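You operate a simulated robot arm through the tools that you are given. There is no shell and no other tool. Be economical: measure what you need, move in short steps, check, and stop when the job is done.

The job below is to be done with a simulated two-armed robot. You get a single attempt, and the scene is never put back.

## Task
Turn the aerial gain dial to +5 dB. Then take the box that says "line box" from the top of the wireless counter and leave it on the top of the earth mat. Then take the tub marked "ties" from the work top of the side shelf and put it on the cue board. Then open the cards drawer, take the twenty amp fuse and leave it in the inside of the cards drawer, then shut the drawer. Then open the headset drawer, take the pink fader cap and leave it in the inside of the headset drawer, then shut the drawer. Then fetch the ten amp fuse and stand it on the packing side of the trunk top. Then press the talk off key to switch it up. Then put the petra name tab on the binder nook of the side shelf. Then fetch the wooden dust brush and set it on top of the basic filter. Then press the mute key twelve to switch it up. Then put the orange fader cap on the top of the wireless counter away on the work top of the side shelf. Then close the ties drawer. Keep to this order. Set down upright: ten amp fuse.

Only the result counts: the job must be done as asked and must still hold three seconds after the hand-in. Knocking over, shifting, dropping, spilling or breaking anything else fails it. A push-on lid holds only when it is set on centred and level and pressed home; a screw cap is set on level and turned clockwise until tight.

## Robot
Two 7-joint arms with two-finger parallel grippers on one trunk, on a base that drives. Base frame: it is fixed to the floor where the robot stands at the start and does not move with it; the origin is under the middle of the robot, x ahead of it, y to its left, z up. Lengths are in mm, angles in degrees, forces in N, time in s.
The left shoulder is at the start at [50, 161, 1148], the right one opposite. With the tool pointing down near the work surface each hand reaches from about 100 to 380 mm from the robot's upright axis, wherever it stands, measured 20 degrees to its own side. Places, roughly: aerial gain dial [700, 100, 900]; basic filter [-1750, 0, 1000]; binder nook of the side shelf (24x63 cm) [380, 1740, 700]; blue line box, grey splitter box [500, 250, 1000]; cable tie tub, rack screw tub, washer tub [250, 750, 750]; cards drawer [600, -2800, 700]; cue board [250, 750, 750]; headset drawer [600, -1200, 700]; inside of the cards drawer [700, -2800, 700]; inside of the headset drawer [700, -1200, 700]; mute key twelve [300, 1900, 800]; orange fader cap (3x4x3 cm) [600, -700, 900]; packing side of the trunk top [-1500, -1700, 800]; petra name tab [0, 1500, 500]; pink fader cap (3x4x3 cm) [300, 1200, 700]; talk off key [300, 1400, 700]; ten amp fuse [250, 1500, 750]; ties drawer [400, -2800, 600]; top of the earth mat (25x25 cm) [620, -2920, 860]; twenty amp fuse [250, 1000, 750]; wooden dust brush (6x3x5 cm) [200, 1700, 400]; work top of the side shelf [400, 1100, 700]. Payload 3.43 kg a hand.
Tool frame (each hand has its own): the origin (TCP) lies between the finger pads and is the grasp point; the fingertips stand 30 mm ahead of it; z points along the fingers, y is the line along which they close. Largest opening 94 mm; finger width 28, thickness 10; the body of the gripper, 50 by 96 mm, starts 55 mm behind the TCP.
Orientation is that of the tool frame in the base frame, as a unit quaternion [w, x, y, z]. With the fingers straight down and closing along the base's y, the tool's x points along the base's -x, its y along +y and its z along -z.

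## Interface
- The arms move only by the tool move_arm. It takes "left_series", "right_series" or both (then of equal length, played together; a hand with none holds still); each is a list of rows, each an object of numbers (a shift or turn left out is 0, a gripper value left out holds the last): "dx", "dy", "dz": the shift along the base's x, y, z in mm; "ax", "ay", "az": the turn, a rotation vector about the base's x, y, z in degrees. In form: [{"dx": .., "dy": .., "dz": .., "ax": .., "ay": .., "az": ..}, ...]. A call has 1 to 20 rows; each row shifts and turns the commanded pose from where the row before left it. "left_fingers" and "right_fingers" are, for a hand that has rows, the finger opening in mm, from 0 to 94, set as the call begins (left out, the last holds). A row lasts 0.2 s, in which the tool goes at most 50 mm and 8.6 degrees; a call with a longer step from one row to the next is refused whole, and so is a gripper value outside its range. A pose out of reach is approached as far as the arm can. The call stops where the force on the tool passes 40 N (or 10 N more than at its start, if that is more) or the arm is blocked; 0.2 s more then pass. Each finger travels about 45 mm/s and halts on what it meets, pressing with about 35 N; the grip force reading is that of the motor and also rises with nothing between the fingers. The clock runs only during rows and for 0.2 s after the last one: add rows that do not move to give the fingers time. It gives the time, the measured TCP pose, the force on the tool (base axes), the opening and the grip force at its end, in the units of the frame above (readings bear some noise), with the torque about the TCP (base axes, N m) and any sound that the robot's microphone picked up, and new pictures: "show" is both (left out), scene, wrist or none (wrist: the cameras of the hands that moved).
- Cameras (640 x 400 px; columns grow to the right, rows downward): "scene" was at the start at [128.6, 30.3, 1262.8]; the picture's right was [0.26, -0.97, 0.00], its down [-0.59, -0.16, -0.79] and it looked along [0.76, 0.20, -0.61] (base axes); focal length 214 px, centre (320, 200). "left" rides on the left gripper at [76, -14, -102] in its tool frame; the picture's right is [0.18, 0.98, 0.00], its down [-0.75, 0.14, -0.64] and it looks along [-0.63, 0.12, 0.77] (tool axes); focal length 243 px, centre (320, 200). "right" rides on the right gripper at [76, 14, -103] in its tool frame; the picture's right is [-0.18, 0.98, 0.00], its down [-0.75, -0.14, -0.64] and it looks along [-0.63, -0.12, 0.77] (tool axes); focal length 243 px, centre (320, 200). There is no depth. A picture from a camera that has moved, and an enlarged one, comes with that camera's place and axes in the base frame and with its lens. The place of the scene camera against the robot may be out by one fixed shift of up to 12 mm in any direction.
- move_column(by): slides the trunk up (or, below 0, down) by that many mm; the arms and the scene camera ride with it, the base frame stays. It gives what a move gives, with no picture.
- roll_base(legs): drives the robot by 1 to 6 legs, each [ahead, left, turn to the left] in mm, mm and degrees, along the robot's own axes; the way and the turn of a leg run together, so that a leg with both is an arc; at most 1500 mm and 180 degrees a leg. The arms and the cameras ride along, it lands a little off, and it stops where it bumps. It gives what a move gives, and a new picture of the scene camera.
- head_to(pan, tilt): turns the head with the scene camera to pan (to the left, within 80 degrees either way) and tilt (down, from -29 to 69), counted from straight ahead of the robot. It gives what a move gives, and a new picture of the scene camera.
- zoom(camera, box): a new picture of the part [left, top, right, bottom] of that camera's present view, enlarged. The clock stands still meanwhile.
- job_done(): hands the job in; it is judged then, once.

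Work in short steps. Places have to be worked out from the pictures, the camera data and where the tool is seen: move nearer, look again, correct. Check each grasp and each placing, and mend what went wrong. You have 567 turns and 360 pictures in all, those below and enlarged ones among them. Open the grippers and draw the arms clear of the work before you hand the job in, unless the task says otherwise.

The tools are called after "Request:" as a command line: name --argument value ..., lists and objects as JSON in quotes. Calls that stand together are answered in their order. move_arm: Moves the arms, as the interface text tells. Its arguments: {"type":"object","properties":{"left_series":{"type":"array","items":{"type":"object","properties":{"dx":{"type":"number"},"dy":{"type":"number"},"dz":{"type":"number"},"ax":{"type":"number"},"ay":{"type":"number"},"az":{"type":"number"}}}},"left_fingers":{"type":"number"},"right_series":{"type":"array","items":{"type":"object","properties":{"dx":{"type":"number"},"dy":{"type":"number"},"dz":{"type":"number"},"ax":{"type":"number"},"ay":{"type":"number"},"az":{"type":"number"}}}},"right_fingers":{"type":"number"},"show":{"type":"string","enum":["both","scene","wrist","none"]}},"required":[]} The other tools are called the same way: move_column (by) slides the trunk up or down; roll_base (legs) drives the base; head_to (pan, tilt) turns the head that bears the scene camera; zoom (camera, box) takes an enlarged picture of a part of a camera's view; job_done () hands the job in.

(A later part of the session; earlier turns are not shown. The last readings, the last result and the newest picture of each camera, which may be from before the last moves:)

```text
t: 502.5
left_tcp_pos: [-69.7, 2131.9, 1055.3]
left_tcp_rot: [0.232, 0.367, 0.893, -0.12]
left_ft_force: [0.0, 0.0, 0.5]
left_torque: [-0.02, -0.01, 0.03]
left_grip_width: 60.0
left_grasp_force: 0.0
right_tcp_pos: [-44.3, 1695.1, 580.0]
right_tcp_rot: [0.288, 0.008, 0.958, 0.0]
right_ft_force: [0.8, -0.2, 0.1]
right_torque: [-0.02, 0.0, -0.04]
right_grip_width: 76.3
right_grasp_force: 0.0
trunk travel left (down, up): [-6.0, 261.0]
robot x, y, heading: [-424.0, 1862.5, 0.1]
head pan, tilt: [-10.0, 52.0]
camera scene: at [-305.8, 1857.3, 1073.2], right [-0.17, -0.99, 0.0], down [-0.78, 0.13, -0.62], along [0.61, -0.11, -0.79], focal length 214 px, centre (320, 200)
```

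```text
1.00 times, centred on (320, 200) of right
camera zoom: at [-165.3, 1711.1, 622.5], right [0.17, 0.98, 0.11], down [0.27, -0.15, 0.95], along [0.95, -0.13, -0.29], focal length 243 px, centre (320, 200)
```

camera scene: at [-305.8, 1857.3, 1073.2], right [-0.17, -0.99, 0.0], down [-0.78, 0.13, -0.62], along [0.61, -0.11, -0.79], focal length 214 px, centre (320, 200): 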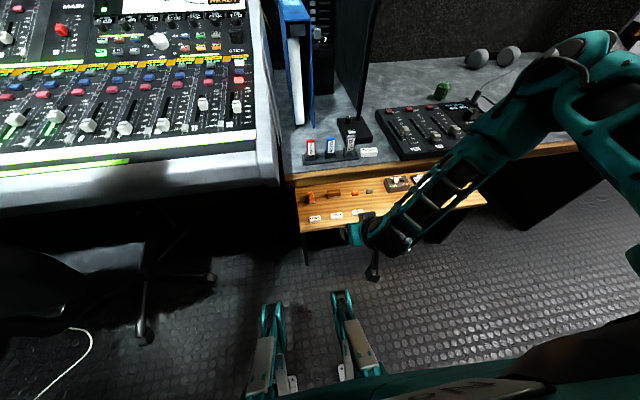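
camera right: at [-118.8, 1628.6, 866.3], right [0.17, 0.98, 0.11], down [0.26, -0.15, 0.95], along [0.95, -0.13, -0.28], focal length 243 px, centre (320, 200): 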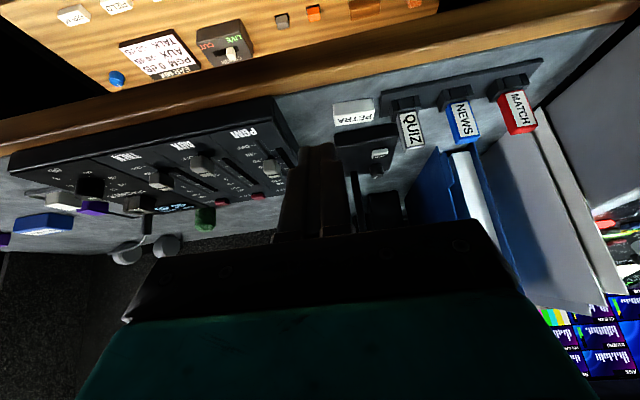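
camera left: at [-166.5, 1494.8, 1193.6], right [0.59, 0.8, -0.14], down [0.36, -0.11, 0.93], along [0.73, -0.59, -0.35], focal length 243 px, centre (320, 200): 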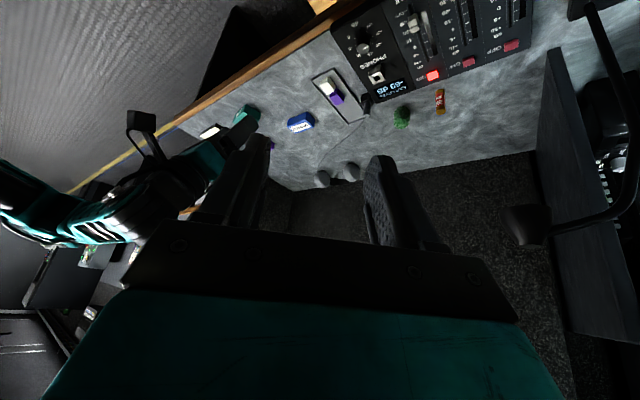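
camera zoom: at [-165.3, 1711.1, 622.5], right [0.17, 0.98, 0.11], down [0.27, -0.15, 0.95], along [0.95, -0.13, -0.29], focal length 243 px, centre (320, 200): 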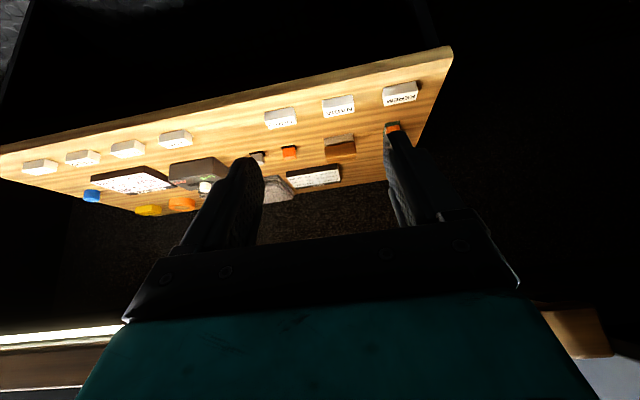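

Request:
move_arm --right_series '[{"ay": -8.2, "dx": 15, "dz": -15}, {"ay": -8.2, "dx": 20, "dz": -15}, {"dx": 20, "dz": -20, "dy": 4}, {"dx": 20, "dz": -20, "dy": 4}]' --show "none"

Request:
roll_base --legs '[[55, 0, 0]]'

Request:
move_arm --right_series '[{"dx": 15, "dz": -8}, {"dx": 15, "dz": -8}]' --show "wrist"

```text
t: 503.5
left_tcp_pos: [-69.7, 2131.3, 1056.0]
left_tcp_rot: [0.23, 0.367, 0.893, -0.119]
left_ft_force: [0.6, -0.4, -0.1]
left_torque: [0.01, 0.0, -0.02]
left_grip_width: 60.0
left_grasp_force: 0.2
right_tcp_pos: [60.7, 1780.3, 552.8]
right_tcp_rot: [0.421, 0.01, 0.907, -0.002]
right_ft_force: [0.5, 0.0, -0.2]
right_torque: [0.01, -0.01, 0.0]
right_grip_width: 76.1
right_grasp_force: 0.1
right hand out of reach, approached as far as the arm can: row 1, 2, 3
trunk travel left (down, up): [-6.0, 261.0]
robot x, y, heading: [-424.2, 1861.9, 0.3]
head pan, tilt: [-10.0, 52.0]
```

```text
t: 504.5
left_tcp_pos: [-15.1, 2132.6, 1056.7]
left_tcp_rot: [0.231, 0.367, 0.893, -0.119]
left_ft_force: [0.7, -1.0, 0.8]
left_torque: [0.03, -0.01, 0.03]
left_grip_width: 60.1
left_grasp_force: 0.0
right_tcp_pos: [115.4, 1780.0, 552.6]
right_tcp_rot: [0.421, 0.01, 0.907, -0.002]
right_ft_force: [-0.7, 0.9, 0.4]
right_torque: [-0.03, 0.02, -0.01]
right_grip_width: 76.1
right_grasp_force: 0.0
trunk travel left (down, up): [-6.0, 261.0]
robot x, y, heading: [-363.1, 1860.4, 0.0]
head pan, tilt: [-10.0, 52.0]
camera scene: at [-250.7, 1857.3, 1073.2], right [-0.17, -0.99, 0.0], down [-0.78, 0.13, -0.62], along [0.61, -0.11, -0.79], focal length 214 px, centre (320, 200)
```

scene: 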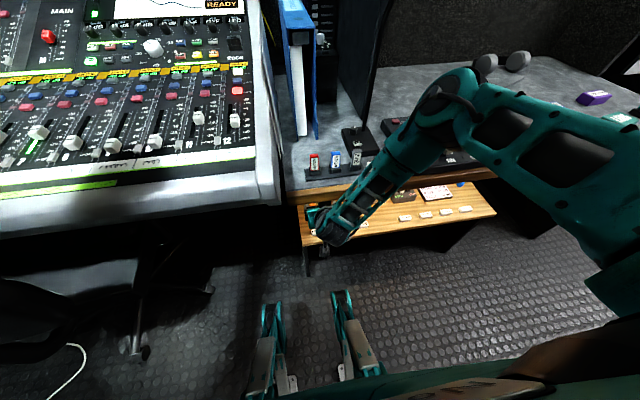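

```text
t: 505.1
left_tcp_pos: [-14.5, 2131.9, 1056.3]
left_tcp_rot: [0.23, 0.367, 0.894, -0.119]
left_ft_force: [0.5, 0.4, 0.1]
left_torque: [0.02, 0.0, 0.0]
left_grip_width: 60.1
left_grasp_force: 0.0
right_tcp_pos: [144.9, 1779.0, 537.7]
right_tcp_rot: [0.421, 0.009, 0.907, -0.001]
right_ft_force: [0.0, 1.0, 0.8]
right_torque: [0.0, 0.03, -0.03]
right_grip_width: 75.8
right_grasp_force: 0.0
trunk travel left (down, up): [-6.0, 261.0]
robot x, y, heading: [-372.0, 1864.9, 0.2]
head pan, tilt: [-10.0, 52.0]
camera right: at [17.9, 1795.3, 544.3], right [0.14, 0.98, 0.15], down [0.0, -0.15, 0.99], along [0.99, -0.14, -0.02], focal length 243 px, centre (320, 200)
```

right: 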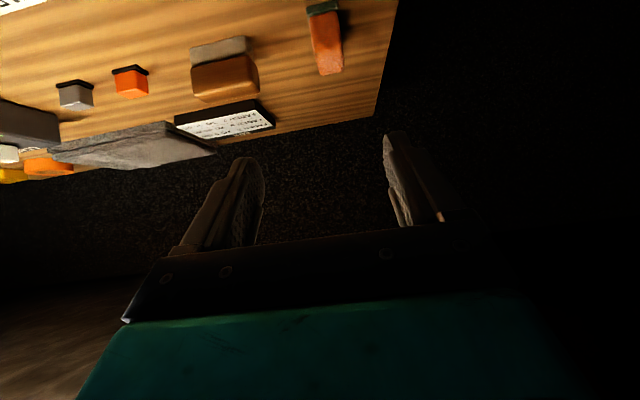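

The arm prefers a smaller lateral offset here; I shift the base right 72 mm so the hand lines up with the brush (y≈1707).

Request:
roll_base --legs '[[0, -72, 0]]'

Request:
move_arm --right_series '[{"dz": -15}, {"dz": -15}]' --show "wrist"

```text
t: 506.1
left_tcp_pos: [-14.5, 2059.3, 1056.2]
left_tcp_rot: [0.231, 0.366, 0.894, -0.118]
left_ft_force: [0.2, -0.4, 0.3]
left_torque: [-0.02, 0.0, 0.02]
left_grip_width: 59.9
left_grasp_force: 0.0
right_tcp_pos: [145.2, 1708.3, 537.4]
right_tcp_rot: [0.42, 0.01, 0.907, -0.002]
right_ft_force: [-0.2, 0.3, -0.4]
right_torque: [0.02, 0.01, 0.02]
right_grip_width: 76.2
right_grasp_force: 0.0
trunk travel left (down, up): [-6.0, 261.0]
robot x, y, heading: [-370.0, 1790.3, 0.3]
head pan, tilt: [-10.0, 52.0]
camera scene: at [-250.6, 1785.7, 1073.2], right [-0.17, -0.99, 0.0], down [-0.78, 0.13, -0.62], along [0.61, -0.1, -0.79], focal length 214 px, centre (320, 200)
```

scene: 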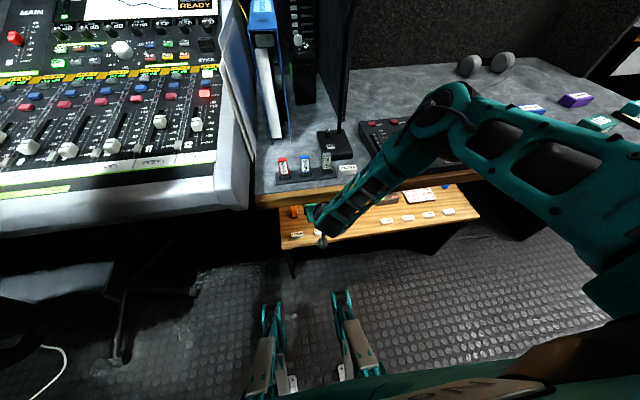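

```text
t: 506.7
left_tcp_pos: [-14.7, 2060.9, 1054.0]
left_tcp_rot: [0.231, 0.366, 0.894, -0.119]
left_ft_force: [0.2, 0.9, 0.0]
left_torque: [0.01, 0.04, 0.01]
left_grip_width: 60.0
left_grasp_force: 0.0
right_tcp_pos: [147.0, 1712.0, 509.9]
right_tcp_rot: [0.418, 0.011, 0.908, -0.005]
right_ft_force: [-0.4, 0.6, 0.2]
right_torque: [0.02, 0.04, 0.02]
right_grip_width: 76.1
right_grasp_force: 0.2
right hand out of reach, approached as far as the arm can: row 2
trunk travel left (down, up): [-6.0, 261.0]
robot x, y, heading: [-371.0, 1791.1, 0.0]
head pan, tilt: [-10.0, 52.0]
camera right: at [19.7, 1728.8, 517.5], right [0.14, 0.98, 0.14], down [0.0, -0.14, 0.99], along [0.99, -0.14, -0.02], focal length 243 px, centre (320, 200)
```

right: 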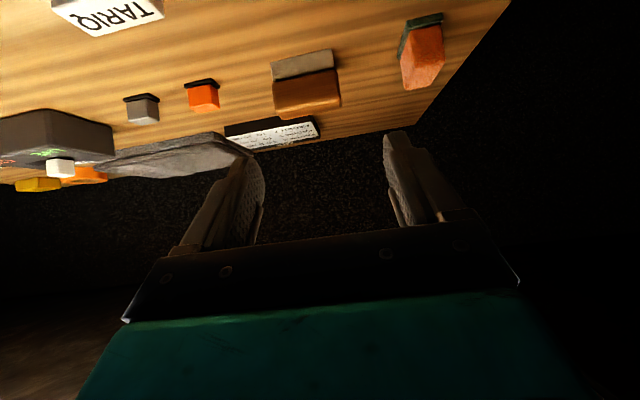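

The brush is at about [214, 1704], top z≈441. As the arm lowers it drifts outward, so I shift the base 30 mm more to the right and continue.

Request:
roll_base --legs '[[10, -32, 0]]'

Request:
move_arm --right_series '[{"dx": 8, "dy": 5, "dz": -8}, {"dx": 8, "dy": 5, "dz": -8}, {"dx": 8, "dy": 5, "dz": -8}, {}]' --show "wrist"

```text
t: 507.6
left_tcp_pos: [-4.4, 2028.8, 1056.4]
left_tcp_rot: [0.231, 0.366, 0.894, -0.119]
left_ft_force: [0.0, -0.2, -0.6]
left_torque: [0.0, 0.02, -0.03]
left_grip_width: 60.2
left_grasp_force: 0.0
right_tcp_pos: [157.9, 1681.4, 509.2]
right_tcp_rot: [0.417, 0.011, 0.909, -0.004]
right_ft_force: [1.0, 0.0, 0.6]
right_torque: [0.02, -0.03, -0.03]
right_grip_width: 75.9
right_grasp_force: 0.1
trunk travel left (down, up): [-6.0, 261.0]
robot x, y, heading: [-360.7, 1756.8, 0.2]
head pan, tilt: [-10.0, 52.0]
camera scene: at [-240.3, 1754.1, 1073.2], right [-0.17, -0.99, 0.0], down [-0.78, 0.13, -0.62], along [0.61, -0.1, -0.79], focal length 214 px, centre (320, 200)
```

scene: 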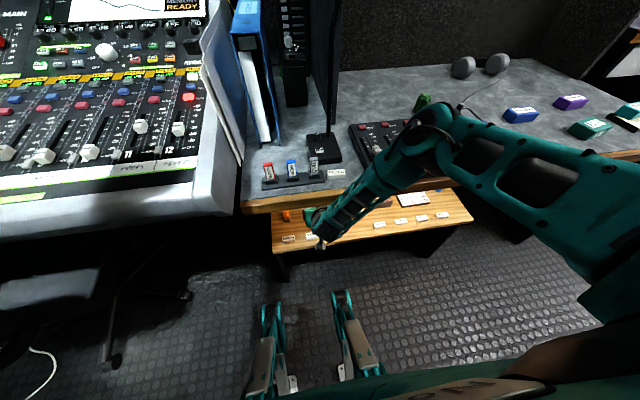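

```text
t: 508.6
left_tcp_pos: [-8.6, 2027.3, 1058.3]
left_tcp_rot: [0.232, 0.367, 0.893, -0.118]
left_ft_force: [0.0, 0.2, -0.8]
left_torque: [-0.03, 0.03, -0.02]
left_grip_width: 59.6
left_grasp_force: 0.1
right_tcp_pos: [176.0, 1694.9, 483.5]
right_tcp_rot: [0.416, 0.009, 0.909, -0.004]
right_ft_force: [-0.5, 0.0, 0.5]
right_torque: [0.01, 0.0, -0.01]
right_grip_width: 76.1
right_grasp_force: 0.3
trunk travel left (down, up): [-6.0, 261.0]
robot x, y, heading: [-359.7, 1761.8, 0.2]
head pan, tilt: [-10.0, 52.0]
camera right: at [47.8, 1712.3, 492.3], right [0.14, 0.98, 0.14], down [0.01, -0.14, 0.99], along [0.99, -0.14, -0.03], focal length 243 px, centre (320, 200)
```

right: 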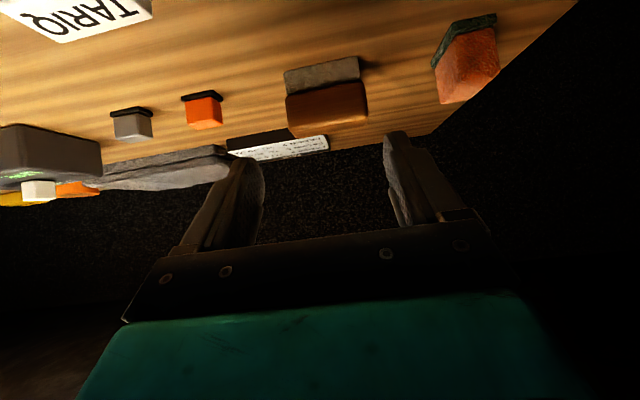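

The left hand reading shows the body being pushed slightly, so the forearm is brushing the shelf edge. I tilt the hand 10° flatter, which lowers the wrist away from it.

Request:
move_arm --right_series '[{"ay": -5, "dx": -5}, {"ay": -5, "dx": -3}, {"dz": -6}, {}]' --show "wrist"

```text
t: 509.6
left_tcp_pos: [-3.7, 2029.1, 1057.2]
left_tcp_rot: [0.231, 0.367, 0.893, -0.12]
left_ft_force: [-0.3, -0.5, 0.0]
left_torque: [0.02, 0.05, 0.0]
left_grip_width: 59.6
left_grasp_force: 0.1
right_tcp_pos: [196.0, 1740.8, 506.4]
right_tcp_rot: [0.492, 0.013, 0.87, -0.006]
right_ft_force: [0.0, 1.0, 0.6]
right_torque: [0.02, 0.03, 0.02]
right_grip_width: 76.2
right_grasp_force: 0.1
right hand out of reach, approached as far as the arm can: row 1, 2, 3
trunk travel left (down, up): [-6.0, 261.0]
robot x, y, heading: [-362.1, 1760.0, 0.4]
head pan, tilt: [-10.0, 52.0]
camera right: at [68.6, 1759.6, 493.3], right [0.13, 0.98, 0.16], down [-0.17, -0.14, 0.98], along [0.98, -0.15, 0.15], focal length 243 px, centre (320, 200)
```

right: 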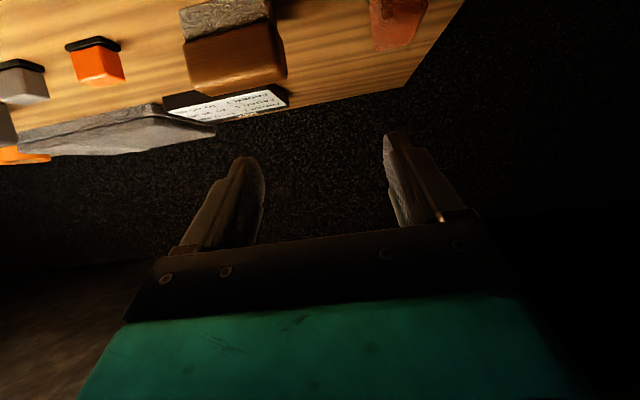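

Request:
roll_base --legs '[[0, -50, 0]]'

Request:
move_arm --right_series '[{"dz": -10, "dy": 5, "dx": -3}, {"dz": -10, "dy": 5, "dx": -3}, {"dz": -10, "dy": 3}, {}]' --show "wrist"

```text
t: 510.5
left_tcp_pos: [-4.5, 1978.2, 1055.2]
left_tcp_rot: [0.232, 0.366, 0.893, -0.119]
left_ft_force: [0.0, 0.2, 0.4]
left_torque: [-0.01, 0.03, -0.03]
left_grip_width: 59.8
left_grasp_force: 0.0
right_tcp_pos: [194.8, 1691.5, 506.4]
right_tcp_rot: [0.492, 0.014, 0.871, -0.008]
right_ft_force: [0.0, 0.2, -0.6]
right_torque: [0.03, 0.04, 0.0]
right_grip_width: 75.8
right_grasp_force: 0.0
trunk travel left (down, up): [-6.0, 261.0]
robot x, y, heading: [-358.0, 1709.0, 0.2]
head pan, tilt: [-10.0, 52.0]
camera scene: at [-240.1, 1703.1, 1073.2], right [-0.17, -0.99, 0.0], down [-0.78, 0.13, -0.62], along [0.61, -0.1, -0.79], focal length 214 px, centre (320, 200)
```

scene: 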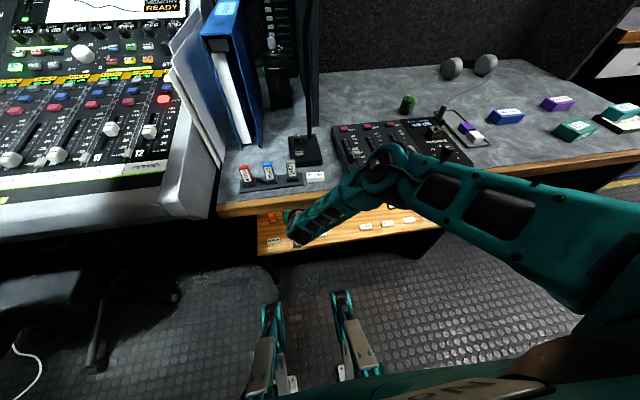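

```text
t: 511.5
left_tcp_pos: [-5.0, 1978.3, 1056.1]
left_tcp_rot: [0.231, 0.367, 0.893, -0.12]
left_ft_force: [0.9, -0.4, -0.5]
left_torque: [0.03, -0.02, 0.0]
left_grip_width: 60.1
left_grasp_force: 0.1
right_tcp_pos: [189.4, 1705.7, 476.0]
right_tcp_rot: [0.489, 0.016, 0.872, -0.012]
right_ft_force: [-0.7, -0.3, -0.7]
right_torque: [-0.01, 0.0, -0.02]
right_grip_width: 75.9
right_grasp_force: 0.0
trunk travel left (down, up): [-6.0, 261.0]
robot x, y, heading: [-355.4, 1711.5, 0.3]
head pan, tilt: [-10.0, 52.0]
camera right: at [62.0, 1722.7, 464.4], right [0.13, 0.98, 0.15], down [-0.16, -0.13, 0.98], along [0.98, -0.15, 0.14], focal length 243 px, centre (320, 200)
```

right: 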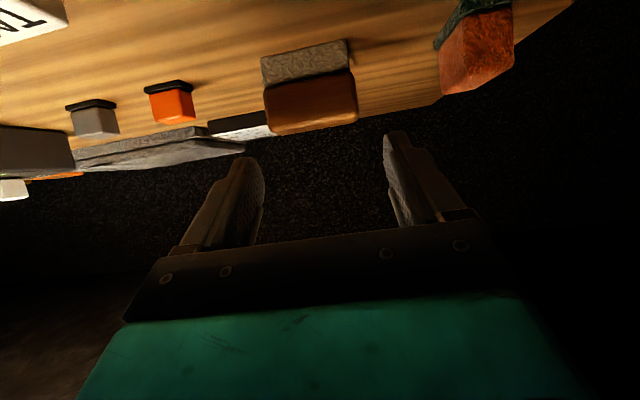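

Request:
move_arm --right_series '[{"dz": -9}, {"dz": -9}, {"dz": -8}, {}]' --show "wrist"

```text
t: 512.5
left_tcp_pos: [-4.3, 1977.7, 1056.4]
left_tcp_rot: [0.231, 0.367, 0.893, -0.12]
left_ft_force: [0.8, -0.4, -0.4]
left_torque: [-0.01, -0.02, 0.02]
left_grip_width: 60.2
left_grasp_force: 0.2
right_tcp_pos: [195.1, 1713.1, 454.2]
right_tcp_rot: [0.488, 0.015, 0.873, -0.01]
right_ft_force: [0.8, 0.5, -0.5]
right_torque: [0.01, -0.01, 0.01]
right_grip_width: 76.2
right_grasp_force: 0.0
right hand out of reach, approached as far as the arm can: row 1, 2, 3
trunk travel left (down, up): [-6.0, 261.0]
robot x, y, heading: [-355.3, 1709.0, 0.1]
head pan, tilt: [-10.0, 52.0]
camera right: at [67.8, 1731.7, 443.5], right [0.13, 0.98, 0.15], down [-0.16, -0.13, 0.98], along [0.98, -0.15, 0.14], focal length 243 px, centre (320, 200)
```

right: 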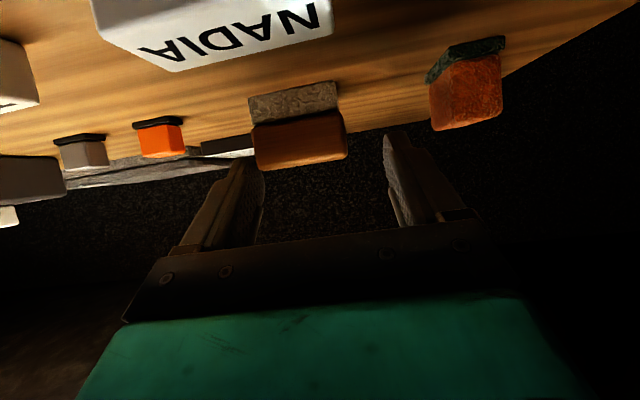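

I shift the base 11 mm right to centre the brush between the fingers, then close.

Request:
roll_base --legs '[[0, -11, 0]]'

Request:
move_arm --right_series '[{}, {}]' --show "wrist"

```text
t: 513.2
left_tcp_pos: [-4.4, 1966.8, 1055.3]
left_tcp_rot: [0.231, 0.366, 0.893, -0.12]
left_ft_force: [0.0, -0.4, 0.4]
left_torque: [-0.01, 0.01, 0.01]
left_grip_width: 60.1
left_grasp_force: 0.1
right_tcp_pos: [195.6, 1702.5, 456.0]
right_tcp_rot: [0.488, 0.016, 0.873, -0.011]
right_ft_force: [-0.1, 0.1, -0.5]
right_torque: [-0.01, 0.0, -0.01]
right_grip_width: 75.9
right_grasp_force: 0.1
trunk travel left (down, up): [-6.0, 261.0]
robot x, y, heading: [-358.1, 1693.1, 0.4]
head pan, tilt: [-10.0, 52.0]
camera scene: at [-240.1, 1692.2, 1073.2], right [-0.17, -0.99, 0.0], down [-0.78, 0.13, -0.62], along [0.61, -0.1, -0.79], focal length 214 px, centre (320, 200)
```

scene: 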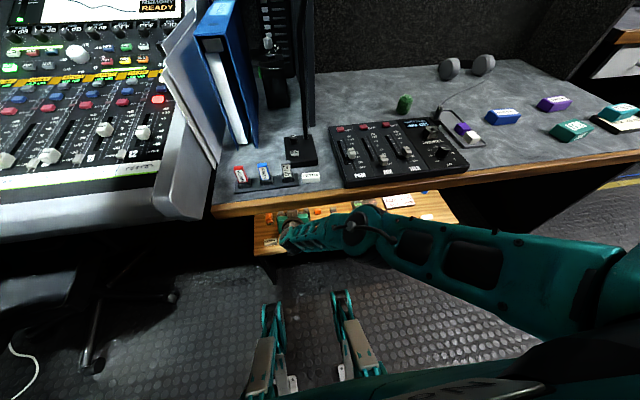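

```text
t: 513.8
left_tcp_pos: [-3.3, 1966.2, 1055.9]
left_tcp_rot: [0.231, 0.367, 0.893, -0.12]
left_ft_force: [-0.1, 0.1, 0.6]
left_torque: [-0.02, 0.0, 0.02]
left_grip_width: 60.0
left_grasp_force: 0.1
right_tcp_pos: [194.9, 1702.7, 455.9]
right_tcp_rot: [0.489, 0.015, 0.872, -0.01]
right_ft_force: [0.6, 0.2, -0.7]
right_torque: [-0.02, -0.05, 0.02]
right_grip_width: 76.1
right_grasp_force: 0.1
trunk travel left (down, up): [-6.0, 261.0]
robot x, y, heading: [-357.9, 1696.4, 0.1]
head pan, tilt: [-10.0, 52.0]
camera right: at [67.9, 1720.5, 443.5], right [0.13, 0.98, 0.15], down [-0.16, -0.13, 0.98], along [0.98, -0.15, 0.14], focal length 243 px, centre (320, 200)
```

right: 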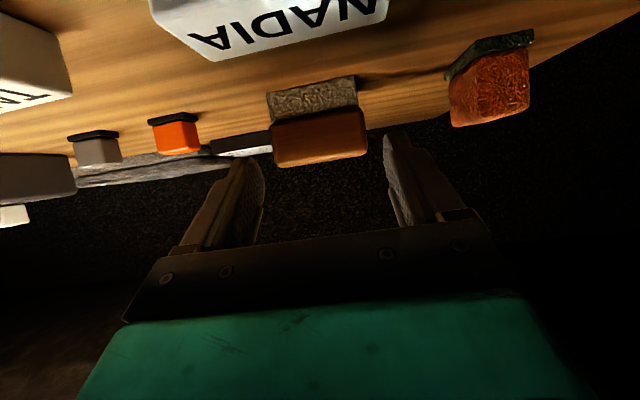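

Request:
move_column --by -5.5

Request:
move_arm --right_series '[{}, {}, {}, {}]' --right_fingers 30 --show "wrist"

```text
t: 514.4
left_tcp_pos: [-4.6, 1965.7, 1050.0]
left_tcp_rot: [0.231, 0.367, 0.893, -0.12]
left_ft_force: [-0.2, -0.6, -0.2]
left_torque: [-0.01, 0.0, 0.04]
left_grip_width: 60.3
left_grasp_force: 0.1
right_tcp_pos: [194.8, 1701.2, 449.9]
right_tcp_rot: [0.489, 0.015, 0.872, -0.01]
right_ft_force: [-0.3, 0.5, 0.4]
right_torque: [0.02, 0.01, 0.05]
right_grip_width: 76.0
right_grasp_force: 0.0
trunk travel left (down, up): [0.0, 266.0]
robot x, y, heading: [-360.4, 1698.5, 0.2]
head pan, tilt: [-10.0, 52.0]
```

```text
t: 515.4
left_tcp_pos: [-4.2, 1966.8, 1050.1]
left_tcp_rot: [0.23, 0.366, 0.894, -0.119]
left_ft_force: [-0.4, 0.6, 0.0]
left_torque: [0.01, -0.04, -0.01]
left_grip_width: 60.1
left_grasp_force: 0.1
right_tcp_pos: [195.2, 1702.8, 450.0]
right_tcp_rot: [0.489, 0.015, 0.872, -0.011]
right_ft_force: [0.1, 0.3, 1.2]
right_torque: [-0.04, -0.01, -0.01]
right_grip_width: 53.1
right_grasp_force: 35.2
trunk travel left (down, up): [0.0, 266.0]
robot x, y, heading: [-358.4, 1699.6, 0.1]
head pan, tilt: [-10.0, 52.0]
camera right: at [68.0, 1720.5, 438.1], right [0.13, 0.98, 0.15], down [-0.16, -0.13, 0.98], along [0.98, -0.15, 0.14], focal length 243 px, centre (320, 200)
```

right: 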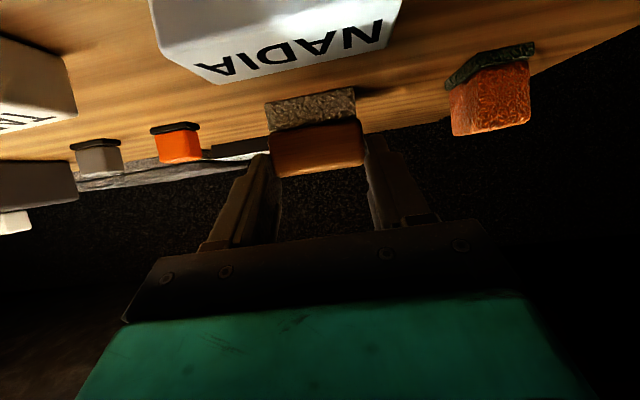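

The brush is gripped (53 mm). I lift 25 mm and roll back out from under the shelf.

Request:
move_column --by 22

Request:
roll_base --legs '[[-220, 0, 0]]'

Request:
zoom --camera "right" --box '[0, 0, 640, 400]'

```text
t: 516.1
left_tcp_pos: [-3.3, 1967.0, 1073.2]
left_tcp_rot: [0.231, 0.367, 0.893, -0.121]
left_ft_force: [0.1, 0.2, -0.4]
left_torque: [0.03, 0.0, -0.01]
left_grip_width: 60.2
left_grasp_force: 0.1
right_tcp_pos: [194.9, 1702.5, 472.2]
right_tcp_rot: [0.488, 0.016, 0.872, -0.012]
right_ft_force: [0.1, -0.2, -0.5]
right_torque: [0.0, -0.01, 0.01]
right_grip_width: 53.0
right_grasp_force: 34.8
trunk travel left (down, up): [-22.0, 244.0]
robot x, y, heading: [-359.7, 1698.8, 0.1]
head pan, tilt: [-10.0, 52.0]
```

```text
t: 517.8
left_tcp_pos: [-222.1, 1965.6, 1072.1]
left_tcp_rot: [0.23, 0.367, 0.893, -0.12]
left_ft_force: [-0.9, 0.3, 0.2]
left_torque: [0.0, 0.02, 0.02]
left_grip_width: 59.8
left_grasp_force: 0.0
right_tcp_pos: [-23.6, 1701.8, 472.8]
right_tcp_rot: [0.488, 0.016, 0.873, -0.011]
right_ft_force: [-0.1, 0.3, -0.1]
right_torque: [0.0, 0.03, -0.01]
right_grip_width: 53.2
right_grasp_force: 35.0
trunk travel left (down, up): [-22.0, 244.0]
robot x, y, heading: [-580.9, 1696.4, 0.0]
head pan, tilt: [-10.0, 52.0]
camera scene: at [-458.7, 1691.5, 1089.7], right [-0.17, -0.99, 0.0], down [-0.78, 0.13, -0.62], along [0.61, -0.11, -0.79], focal length 214 px, centre (320, 200)
```

scene: 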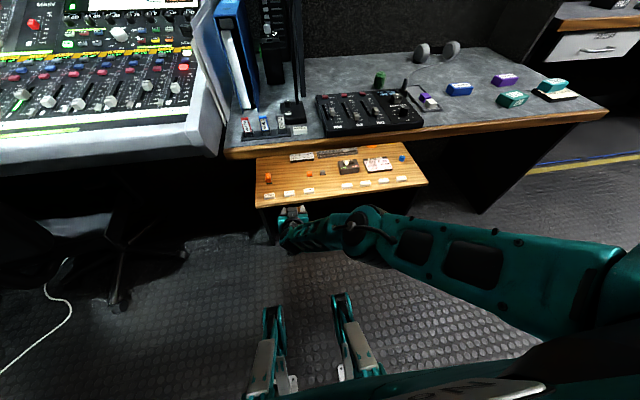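

```text
1.00 times, centred on (320, 200) of right
camera zoom: at [-150.5, 1719.6, 460.1], right [0.13, 0.98, 0.15], down [-0.16, -0.13, 0.98], along [0.98, -0.15, 0.14], focal length 243 px, centre (320, 200)
```

zoom: 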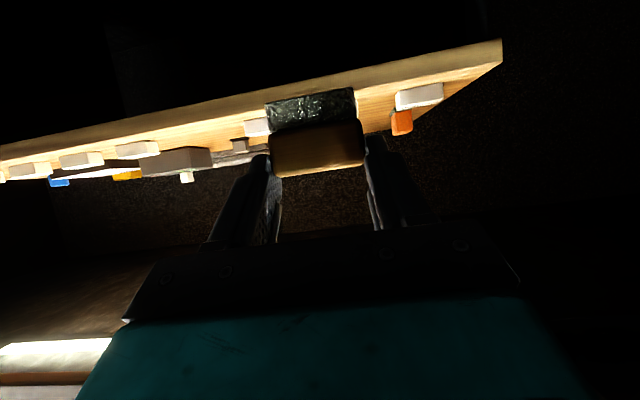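

Brush in hand. I raise the trunk, move away to open floor, turn around and look for the basic filter (~[−1750, 0, 1000]).

Request:
move_column --by 230

Request:
roll_base --legs '[[-150, -1300, 0], [0, 0, 179]]'

Request:
head_to --pan 0 --tilt 20

```text
t: 520.2
left_tcp_pos: [-221.7, 1967.6, 1302.4]
left_tcp_rot: [0.231, 0.366, 0.894, -0.12]
left_ft_force: [-0.8, -0.2, -0.3]
left_torque: [0.01, 0.05, 0.02]
left_grip_width: 59.8
left_grasp_force: 0.0
right_tcp_pos: [-24.0, 1701.8, 703.2]
right_tcp_rot: [0.488, 0.016, 0.872, -0.011]
right_ft_force: [-0.5, -0.1, 0.0]
right_torque: [0.01, 0.02, -0.02]
right_grip_width: 53.1
right_grasp_force: 34.9
trunk travel left (down, up): [-252.0, 15.0]
robot x, y, heading: [-579.3, 1699.1, 0.0]
head pan, tilt: [-10.0, 52.0]
```

```text
t: 534.2
left_tcp_pos: [-1069.5, 97.9, 1300.9]
left_tcp_rot: [-0.117, 0.897, -0.358, -0.232]
left_ft_force: [-0.2, 0.0, 0.0]
left_torque: [0.0, -0.02, -0.01]
left_grip_width: 60.0
left_grasp_force: 0.1
right_tcp_pos: [-1273.2, 357.5, 702.0]
right_tcp_rot: [-0.006, 0.872, -0.006, -0.489]
right_ft_force: [-0.5, 0.2, -1.0]
right_torque: [0.01, 0.0, 0.0]
right_grip_width: 53.3
right_grasp_force: 35.0
trunk travel left (down, up): [-252.0, 15.0]
robot x, y, heading: [-719.7, 377.4, -178.7]
head pan, tilt: [-10.0, 52.0]
camera scene: at [-829.1, 393.3, 1319.7], right [0.15, 0.99, 0.0], down [0.78, -0.12, -0.62], along [-0.61, 0.09, -0.79], focal length 214 px, centre (320, 200)
```

scene: 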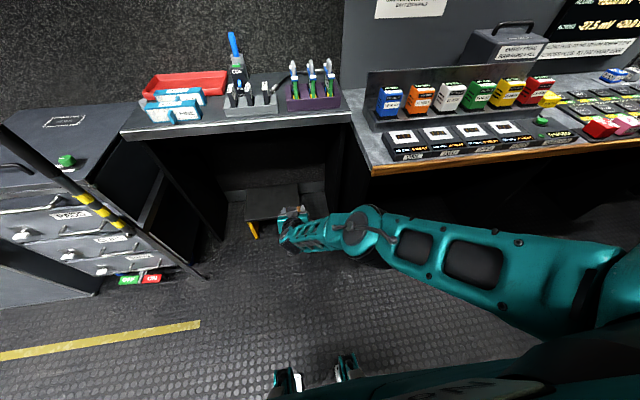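

```text
t: 535.2
left_tcp_pos: [-1070.1, 98.0, 1302.4]
left_tcp_rot: [-0.119, 0.897, -0.358, -0.232]
left_ft_force: [0.1, -0.4, -0.1]
left_torque: [0.03, 0.01, -0.02]
left_grip_width: 60.1
left_grasp_force: 0.0
right_tcp_pos: [-1273.0, 359.0, 702.6]
right_tcp_rot: [-0.006, 0.872, -0.007, -0.489]
right_ft_force: [0.0, -0.5, -1.0]
right_torque: [0.02, 0.02, -0.01]
right_grip_width: 52.9
right_grasp_force: 34.9
trunk travel left (down, up): [-252.0, 15.0]
robot x, y, heading: [-719.4, 372.9, -178.6]
head pan, tilt: [0.0, 20.0]
camera scene: at [-848.0, 379.9, 1367.8], right [-0.02, 1.0, 0.0], down [0.34, 0.01, -0.94], along [-0.94, -0.02, -0.34], focal length 214 px, centre (320, 200)
```

scene: 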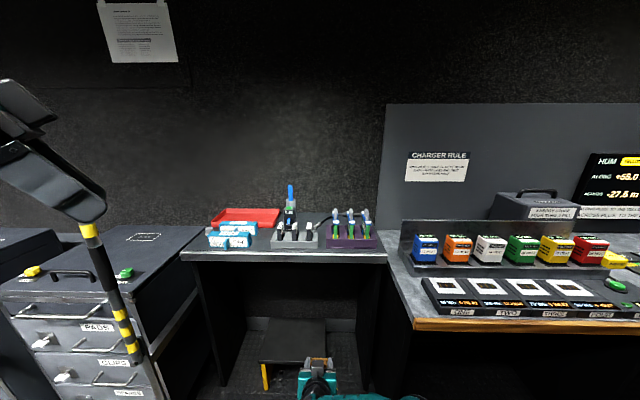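

Request:
zoom --camera "scene" --box '[180, 170, 400, 270]'

Request:
zoom --camera "scene" --box '[390, 170, 640, 330]'

```text
2.91 times, centred on (290, 220) of scene
camera zoom: at [-848.0, 379.9, 1367.8], right [-0.02, 1.0, 0.0], down [0.34, 0.01, -0.94], along [-0.94, -0.02, -0.34], focal length 624 px, centre (407, 142)
```

zoom: 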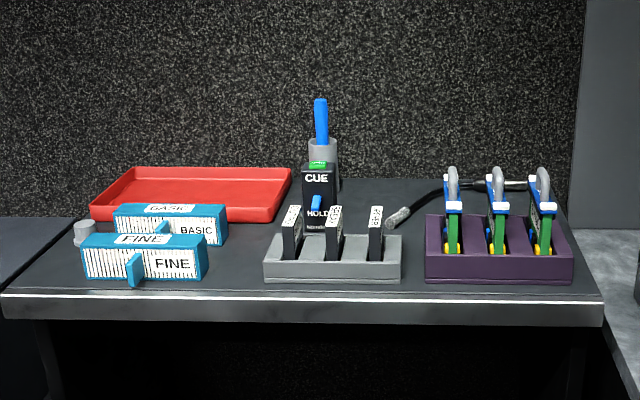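

```text
2.50 times, centred on (515, 250) of scene
camera zoom: at [-848.0, 379.9, 1367.8], right [-0.02, 1.0, 0.0], down [0.34, 0.01, -0.94], along [-0.94, -0.02, -0.34], focal length 536 px, centre (-168, 75)
```

zoom: 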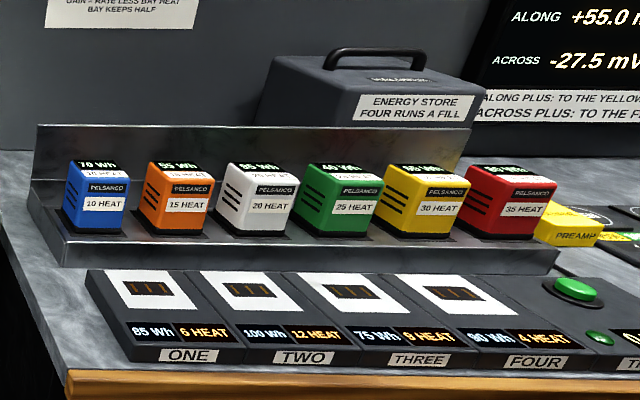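

The BASIC filter stands behind the FINE one on that table, around [−1700, 0], top maybe z≈950. I raise the brush hand well above that height first.

Request:
move_arm --right_series '[{"dz": 30}, {"dz": 30}, {"dz": 30}, {"dz": 30}, {"dz": 30}, {"dz": 30}, {"dz": 30}, {"dz": 30}, {"dz": 30}, {"dz": 30}, {"dz": 30}, {"dz": 30}]' --show "none"

Request:
roll_base --legs '[[0, 370, -1.4], [200, 0, 0]]'

Request:
head_to --pan 10 --tilt 32

```text
t: 537.8
left_tcp_pos: [-1069.2, 96.4, 1302.3]
left_tcp_rot: [-0.117, 0.897, -0.358, -0.232]
left_ft_force: [0.3, 0.3, 0.3]
left_torque: [-0.02, -0.03, -0.01]
left_grip_width: 59.7
left_grasp_force: 0.0
right_tcp_pos: [-1271.3, 357.6, 1063.7]
right_tcp_rot: [-0.006, 0.873, -0.006, -0.488]
right_ft_force: [0.6, 0.3, -0.3]
right_torque: [-0.01, 0.0, -0.01]
right_grip_width: 52.8
right_grasp_force: 35.1
trunk travel left (down, up): [-252.0, 15.0]
robot x, y, heading: [-722.6, 375.2, -178.5]
head pan, tilt: [0.0, 20.0]
```

```text
t: 541.3
left_tcp_pos: [-1268.8, -266.5, 1301.7]
left_tcp_rot: [-0.121, 0.893, -0.367, -0.23]
left_ft_force: [-0.6, 0.1, -0.1]
left_torque: [0.01, -0.03, -0.01]
left_grip_width: 60.0
left_grasp_force: 0.0
right_tcp_pos: [-1466.3, -3.1, 1063.0]
right_tcp_rot: [-0.011, 0.873, -0.016, -0.488]
right_ft_force: [0.0, -0.2, -0.3]
right_torque: [0.0, 0.0, -0.02]
right_grip_width: 52.7
right_grasp_force: 34.7
trunk travel left (down, up): [-252.0, 15.0]
robot x, y, heading: [-911.8, 6.9, -179.9]
head pan, tilt: [0.0, 20.0]
camera scene: at [-1041.8, 11.3, 1367.8], right [0.0, 1.0, 0.0], down [0.34, 0.0, -0.94], along [-0.94, 0.0, -0.34], focal length 214 px, centre (320, 200)
```

scene: 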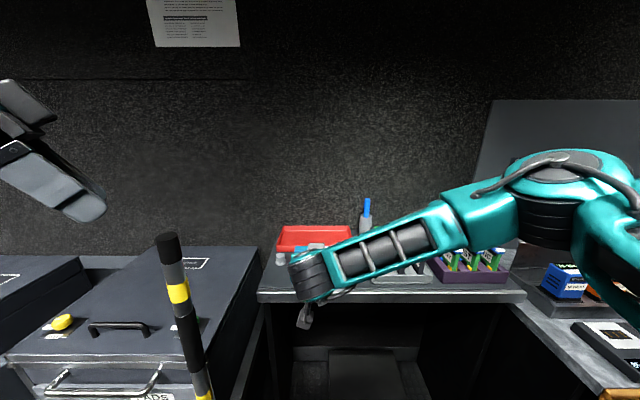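

```text
t: 542.1
left_tcp_pos: [-1266.9, -265.6, 1303.0]
left_tcp_rot: [-0.119, 0.894, -0.366, -0.231]
left_ft_force: [0.2, -0.5, 0.0]
left_torque: [-0.01, 0.0, -0.01]
left_grip_width: 60.0
left_grasp_force: 0.1
right_tcp_pos: [-1465.3, -3.2, 1063.4]
right_tcp_rot: [-0.011, 0.872, -0.015, -0.489]
right_ft_force: [0.0, -0.6, -1.2]
right_torque: [0.0, -0.06, -0.02]
right_grip_width: 53.0
right_grasp_force: 35.4
trunk travel left (down, up): [-252.0, 15.0]
robot x, y, heading: [-912.4, 8.0, -179.8]
head pan, tilt: [10.0, 32.0]
camera scene: at [-1036.0, -4.2, 1348.8], right [-0.18, 0.98, 0.0], down [0.52, 0.09, -0.85], along [-0.83, -0.15, -0.53], focal length 214 px, centre (320, 200)
```

scene: 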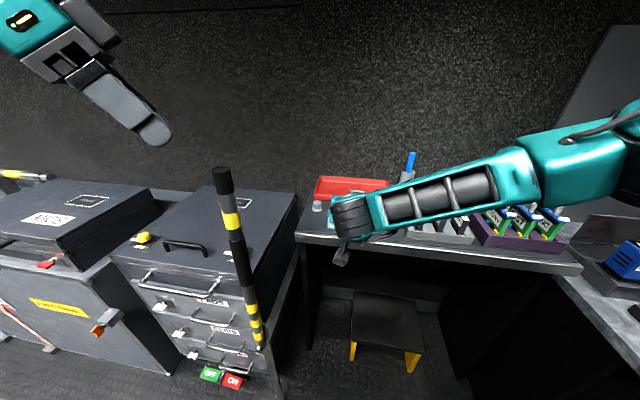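

A striped pole stands at about [−1325, −217], top z≈1200, near my left side. I raise and retract the left hand, shift 60 mm away from it, and advance only to x≈−1035, reaching the rest with the arm.

Request:
move_arm --left_series '[{"dx": 20, "dz": 15}, {"dx": 20, "dz": 15}, {"dx": 20, "dz": 15}, {"dx": 20, "dz": 15}]' --show "none"

Request:
roll_base --legs '[[0, -60, 0], [105, 0, 0]]'

Request:
move_arm --right_series '[{"dy": -10, "dx": -5}, {"dy": -10, "dx": -5}, {"dy": -10}, {"dy": -10}, {"dy": -10}, {}]' --show "both"

```text
t: 543.1
left_tcp_pos: [-1187.1, -267.1, 1364.8]
left_tcp_rot: [-0.12, 0.893, -0.368, -0.23]
left_ft_force: [0.1, 0.3, 0.1]
left_torque: [0.03, 0.02, -0.01]
left_grip_width: 60.0
left_grasp_force: 0.1
right_tcp_pos: [-1465.3, -3.4, 1064.0]
right_tcp_rot: [-0.011, 0.872, -0.015, -0.488]
right_ft_force: [0.2, 0.3, -0.9]
right_torque: [0.01, -0.03, -0.01]
right_grip_width: 53.0
right_grasp_force: 34.6
trunk travel left (down, up): [-252.0, 15.0]
robot x, y, heading: [-916.9, 4.3, -179.6]
head pan, tilt: [10.0, 32.0]
```

```text
t: 544.8
left_tcp_pos: [-1294.4, -207.5, 1364.2]
left_tcp_rot: [-0.121, 0.893, -0.367, -0.23]
left_ft_force: [-0.2, -0.4, -0.7]
left_torque: [0.0, -0.02, 0.0]
left_grip_width: 60.0
left_grasp_force: 0.0
right_tcp_pos: [-1573.0, 57.4, 1063.5]
right_tcp_rot: [-0.012, 0.873, -0.016, -0.487]
right_ft_force: [-0.3, -0.8, -0.7]
right_torque: [0.02, 0.01, -0.02]
right_grip_width: 52.8
right_grasp_force: 34.9
trunk travel left (down, up): [-252.0, 15.0]
robot x, y, heading: [-1017.2, 59.1, -179.7]
head pan, tilt: [10.0, 32.0]
camera scene: at [-1142.9, 54.3, 1348.6], right [-0.18, 0.98, 0.0], down [0.52, 0.09, -0.85], along [-0.83, -0.15, -0.53], focal length 214 px, centre (320, 200)
```

scene: 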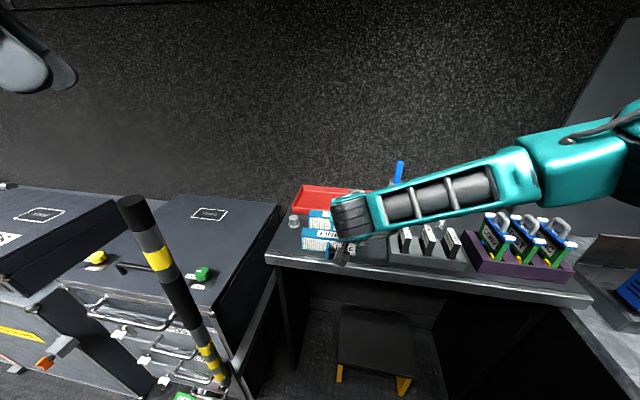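

```text
t: 546.2
left_tcp_pos: [-1293.6, -207.7, 1364.2]
left_tcp_rot: [-0.119, 0.893, -0.366, -0.231]
left_ft_force: [0.1, 0.5, 0.0]
left_torque: [0.02, 0.05, 0.02]
left_grip_width: 60.2
left_grasp_force: 0.0
right_tcp_pos: [-1581.9, 5.0, 1063.4]
right_tcp_rot: [-0.011, 0.872, -0.016, -0.489]
right_ft_force: [0.1, -0.5, -1.4]
right_torque: [-0.01, -0.02, -0.01]
right_grip_width: 53.1
right_grasp_force: 35.2
trunk travel left (down, up): [-252.0, 15.0]
robot x, y, heading: [-1021.3, 63.1, -180.0]
head pan, tilt: [10.0, 32.0]
camera scene: at [-1142.0, 54.5, 1348.7], right [-0.18, 0.98, 0.0], down [0.52, 0.09, -0.85], along [-0.83, -0.15, -0.53], focal length 214 px, centre (320, 200)
camera right: at [-1455.0, -13.7, 1051.2], right [-0.13, -0.98, 0.15], down [0.16, 0.13, 0.98], along [-0.98, 0.15, 0.14], focal length 243 px, centre (320, 200)
```

scene: 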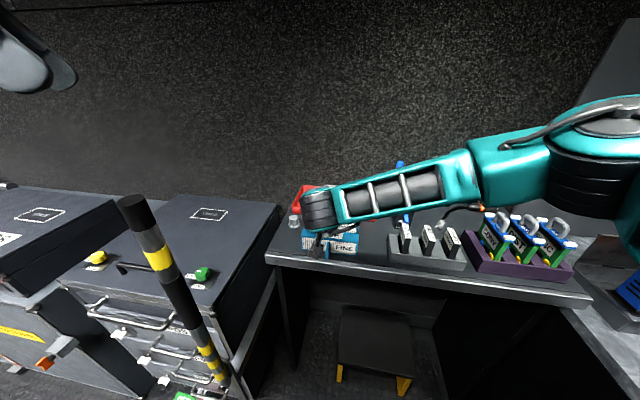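
right: 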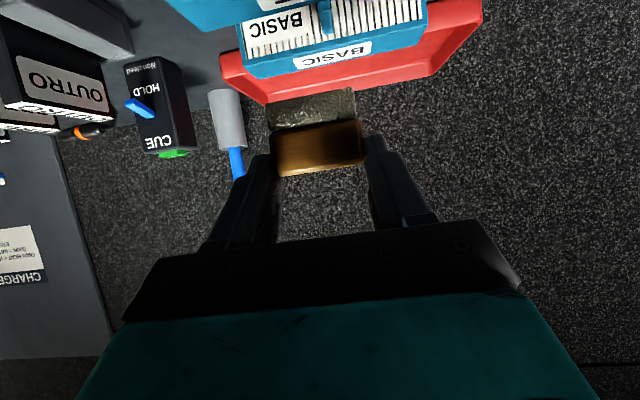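

Request:
zoom --camera "right" --box '[200, 0, 480, 160]'

```text
2.29 times, centred on (340, 80) of right
camera zoom: at [-1455.0, -13.7, 1051.2], right [-0.13, -0.98, 0.15], down [0.16, 0.13, 0.98], along [-0.98, 0.15, 0.14], focal length 555 px, centre (274, 474)
```

zoom: 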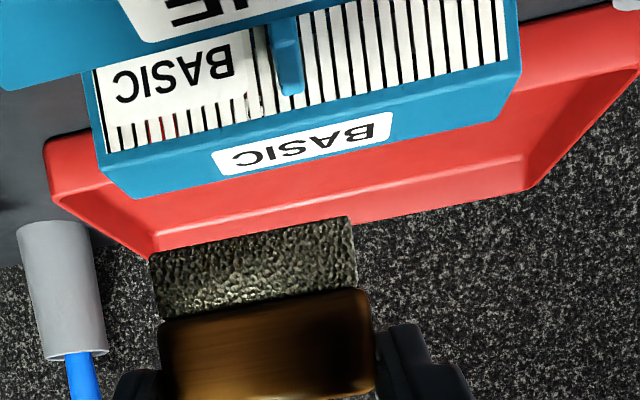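

BASIC's top is roughly x −1703…−1660, y −82…60, z≈958. I bring the brush over its centre [−1682, −11] and lower.

Request:
move_arm --right_series '[{"dx": -20, "dy": -4}, {"dx": -20, "dy": -4}, {"dx": -20, "dy": -4}, {"dx": -20, "dy": -4}, {"dz": -10}, {"dz": -10}, {}]' --show "wrist"

```text
t: 547.8
left_tcp_pos: [-1292.7, -206.9, 1363.9]
left_tcp_rot: [-0.12, 0.893, -0.367, -0.231]
left_ft_force: [0.8, 0.3, 0.3]
left_torque: [0.0, -0.02, 0.0]
left_grip_width: 60.2
left_grasp_force: 0.0
right_tcp_pos: [-1661.3, -11.1, 1043.4]
right_tcp_rot: [-0.01, 0.873, -0.015, -0.488]
right_ft_force: [0.9, 0.1, -0.7]
right_torque: [0.02, -0.02, 0.04]
right_grip_width: 52.8
right_grasp_force: 34.7
trunk travel left (down, up): [-252.0, 15.0]
robot x, y, heading: [-1016.3, 61.7, -180.0]
head pan, tilt: [10.0, 32.0]
camera right: at [-1535.6, -29.7, 1031.2], right [-0.13, -0.98, 0.15], down [0.16, 0.13, 0.98], along [-0.98, 0.15, 0.14], focal length 243 px, centre (320, 200)
```

right: 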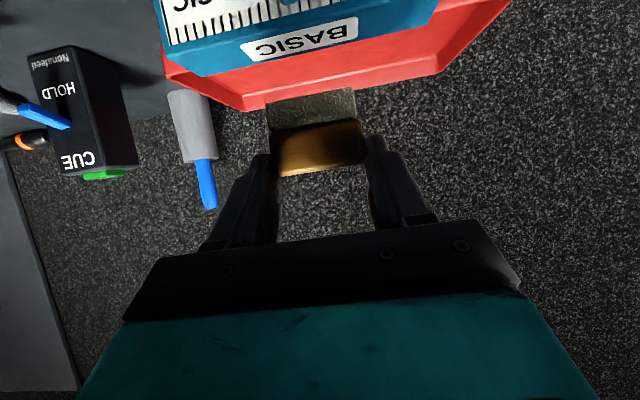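

Request:
move_arm --right_series '[{"dx": -14, "dy": 3}, {"dz": -10}, {"dz": -10}, {"dz": -6}, {}]' --show "both"

```text
t: 549.0
left_tcp_pos: [-1292.1, -206.3, 1363.7]
left_tcp_rot: [-0.119, 0.893, -0.367, -0.231]
left_ft_force: [0.1, 0.1, -0.1]
left_torque: [-0.03, -0.02, 0.01]
left_grip_width: 59.9
left_grasp_force: 0.0
right_tcp_pos: [-1675.4, -7.0, 1017.6]
right_tcp_rot: [-0.01, 0.872, -0.014, -0.489]
right_ft_force: [0.7, 0.3, -0.7]
right_torque: [0.01, 0.02, 0.0]
right_grip_width: 53.2
right_grasp_force: 35.2
trunk travel left (down, up): [-252.0, 15.0]
robot x, y, heading: [-1018.5, 61.3, -179.9]
head pan, tilt: [10.0, 32.0]
camera scene: at [-1142.0, 54.3, 1348.7], right [-0.18, 0.98, 0.0], down [0.52, 0.09, -0.85], along [-0.83, -0.15, -0.53], focal length 214 px, centre (320, 200)
camera right: at [-1549.5, -26.0, 1005.3], right [-0.13, -0.98, 0.15], down [0.16, 0.13, 0.98], along [-0.98, 0.15, 0.14], focal length 243 px, centre (320, 200)
```

scene: 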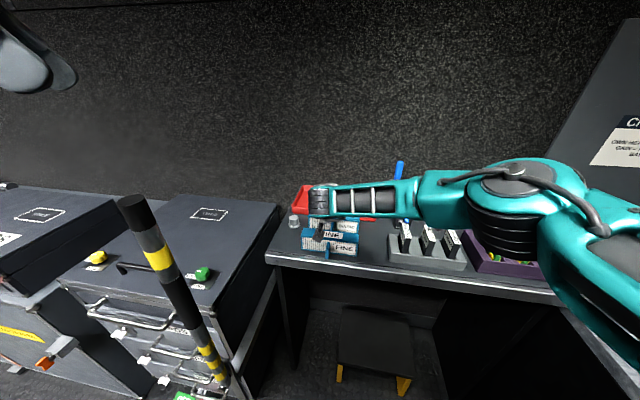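
right: 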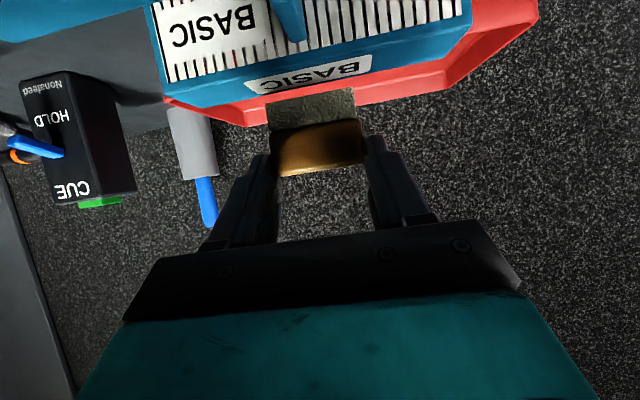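

Request:
move_arm --right_series '[{"dz": -4}, {"dz": -4}, {"dz": -3}, {"dz": -3}, {"dz": -3}, {}]' --show "wrist"

```text
t: 550.4
left_tcp_pos: [-1291.0, -207.0, 1365.3]
left_tcp_rot: [-0.12, 0.893, -0.367, -0.232]
left_ft_force: [0.8, -0.3, 0.0]
left_torque: [0.02, -0.04, 0.0]
left_grip_width: 59.8
left_grasp_force: 0.0
right_tcp_pos: [-1674.8, -6.8, 1005.1]
right_tcp_rot: [-0.011, 0.871, -0.015, -0.492]
right_ft_force: [-2.1, -1.8, 18.2]
right_torque: [-0.23, 0.43, 0.06]
right_grip_width: 52.9
right_grasp_force: 35.1
trunk travel left (down, up): [-252.0, 15.0]
robot x, y, heading: [-1020.6, 64.3, -179.5]
head pan, tilt: [10.0, 32.0]
camera right: at [-1548.9, -26.5, 992.2], right [-0.13, -0.98, 0.15], down [0.17, 0.13, 0.98], along [-0.98, 0.15, 0.14], focal length 243 px, centre (320, 200)
```

right: 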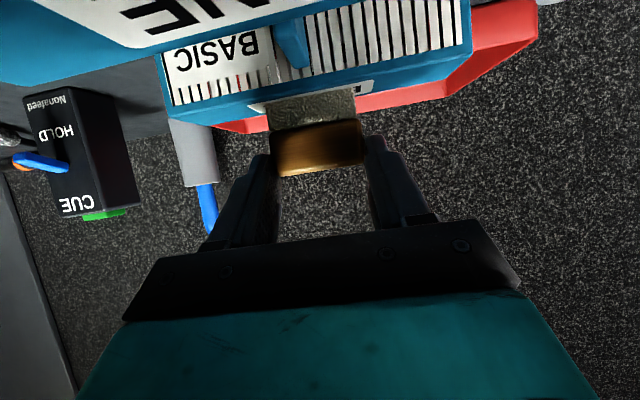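

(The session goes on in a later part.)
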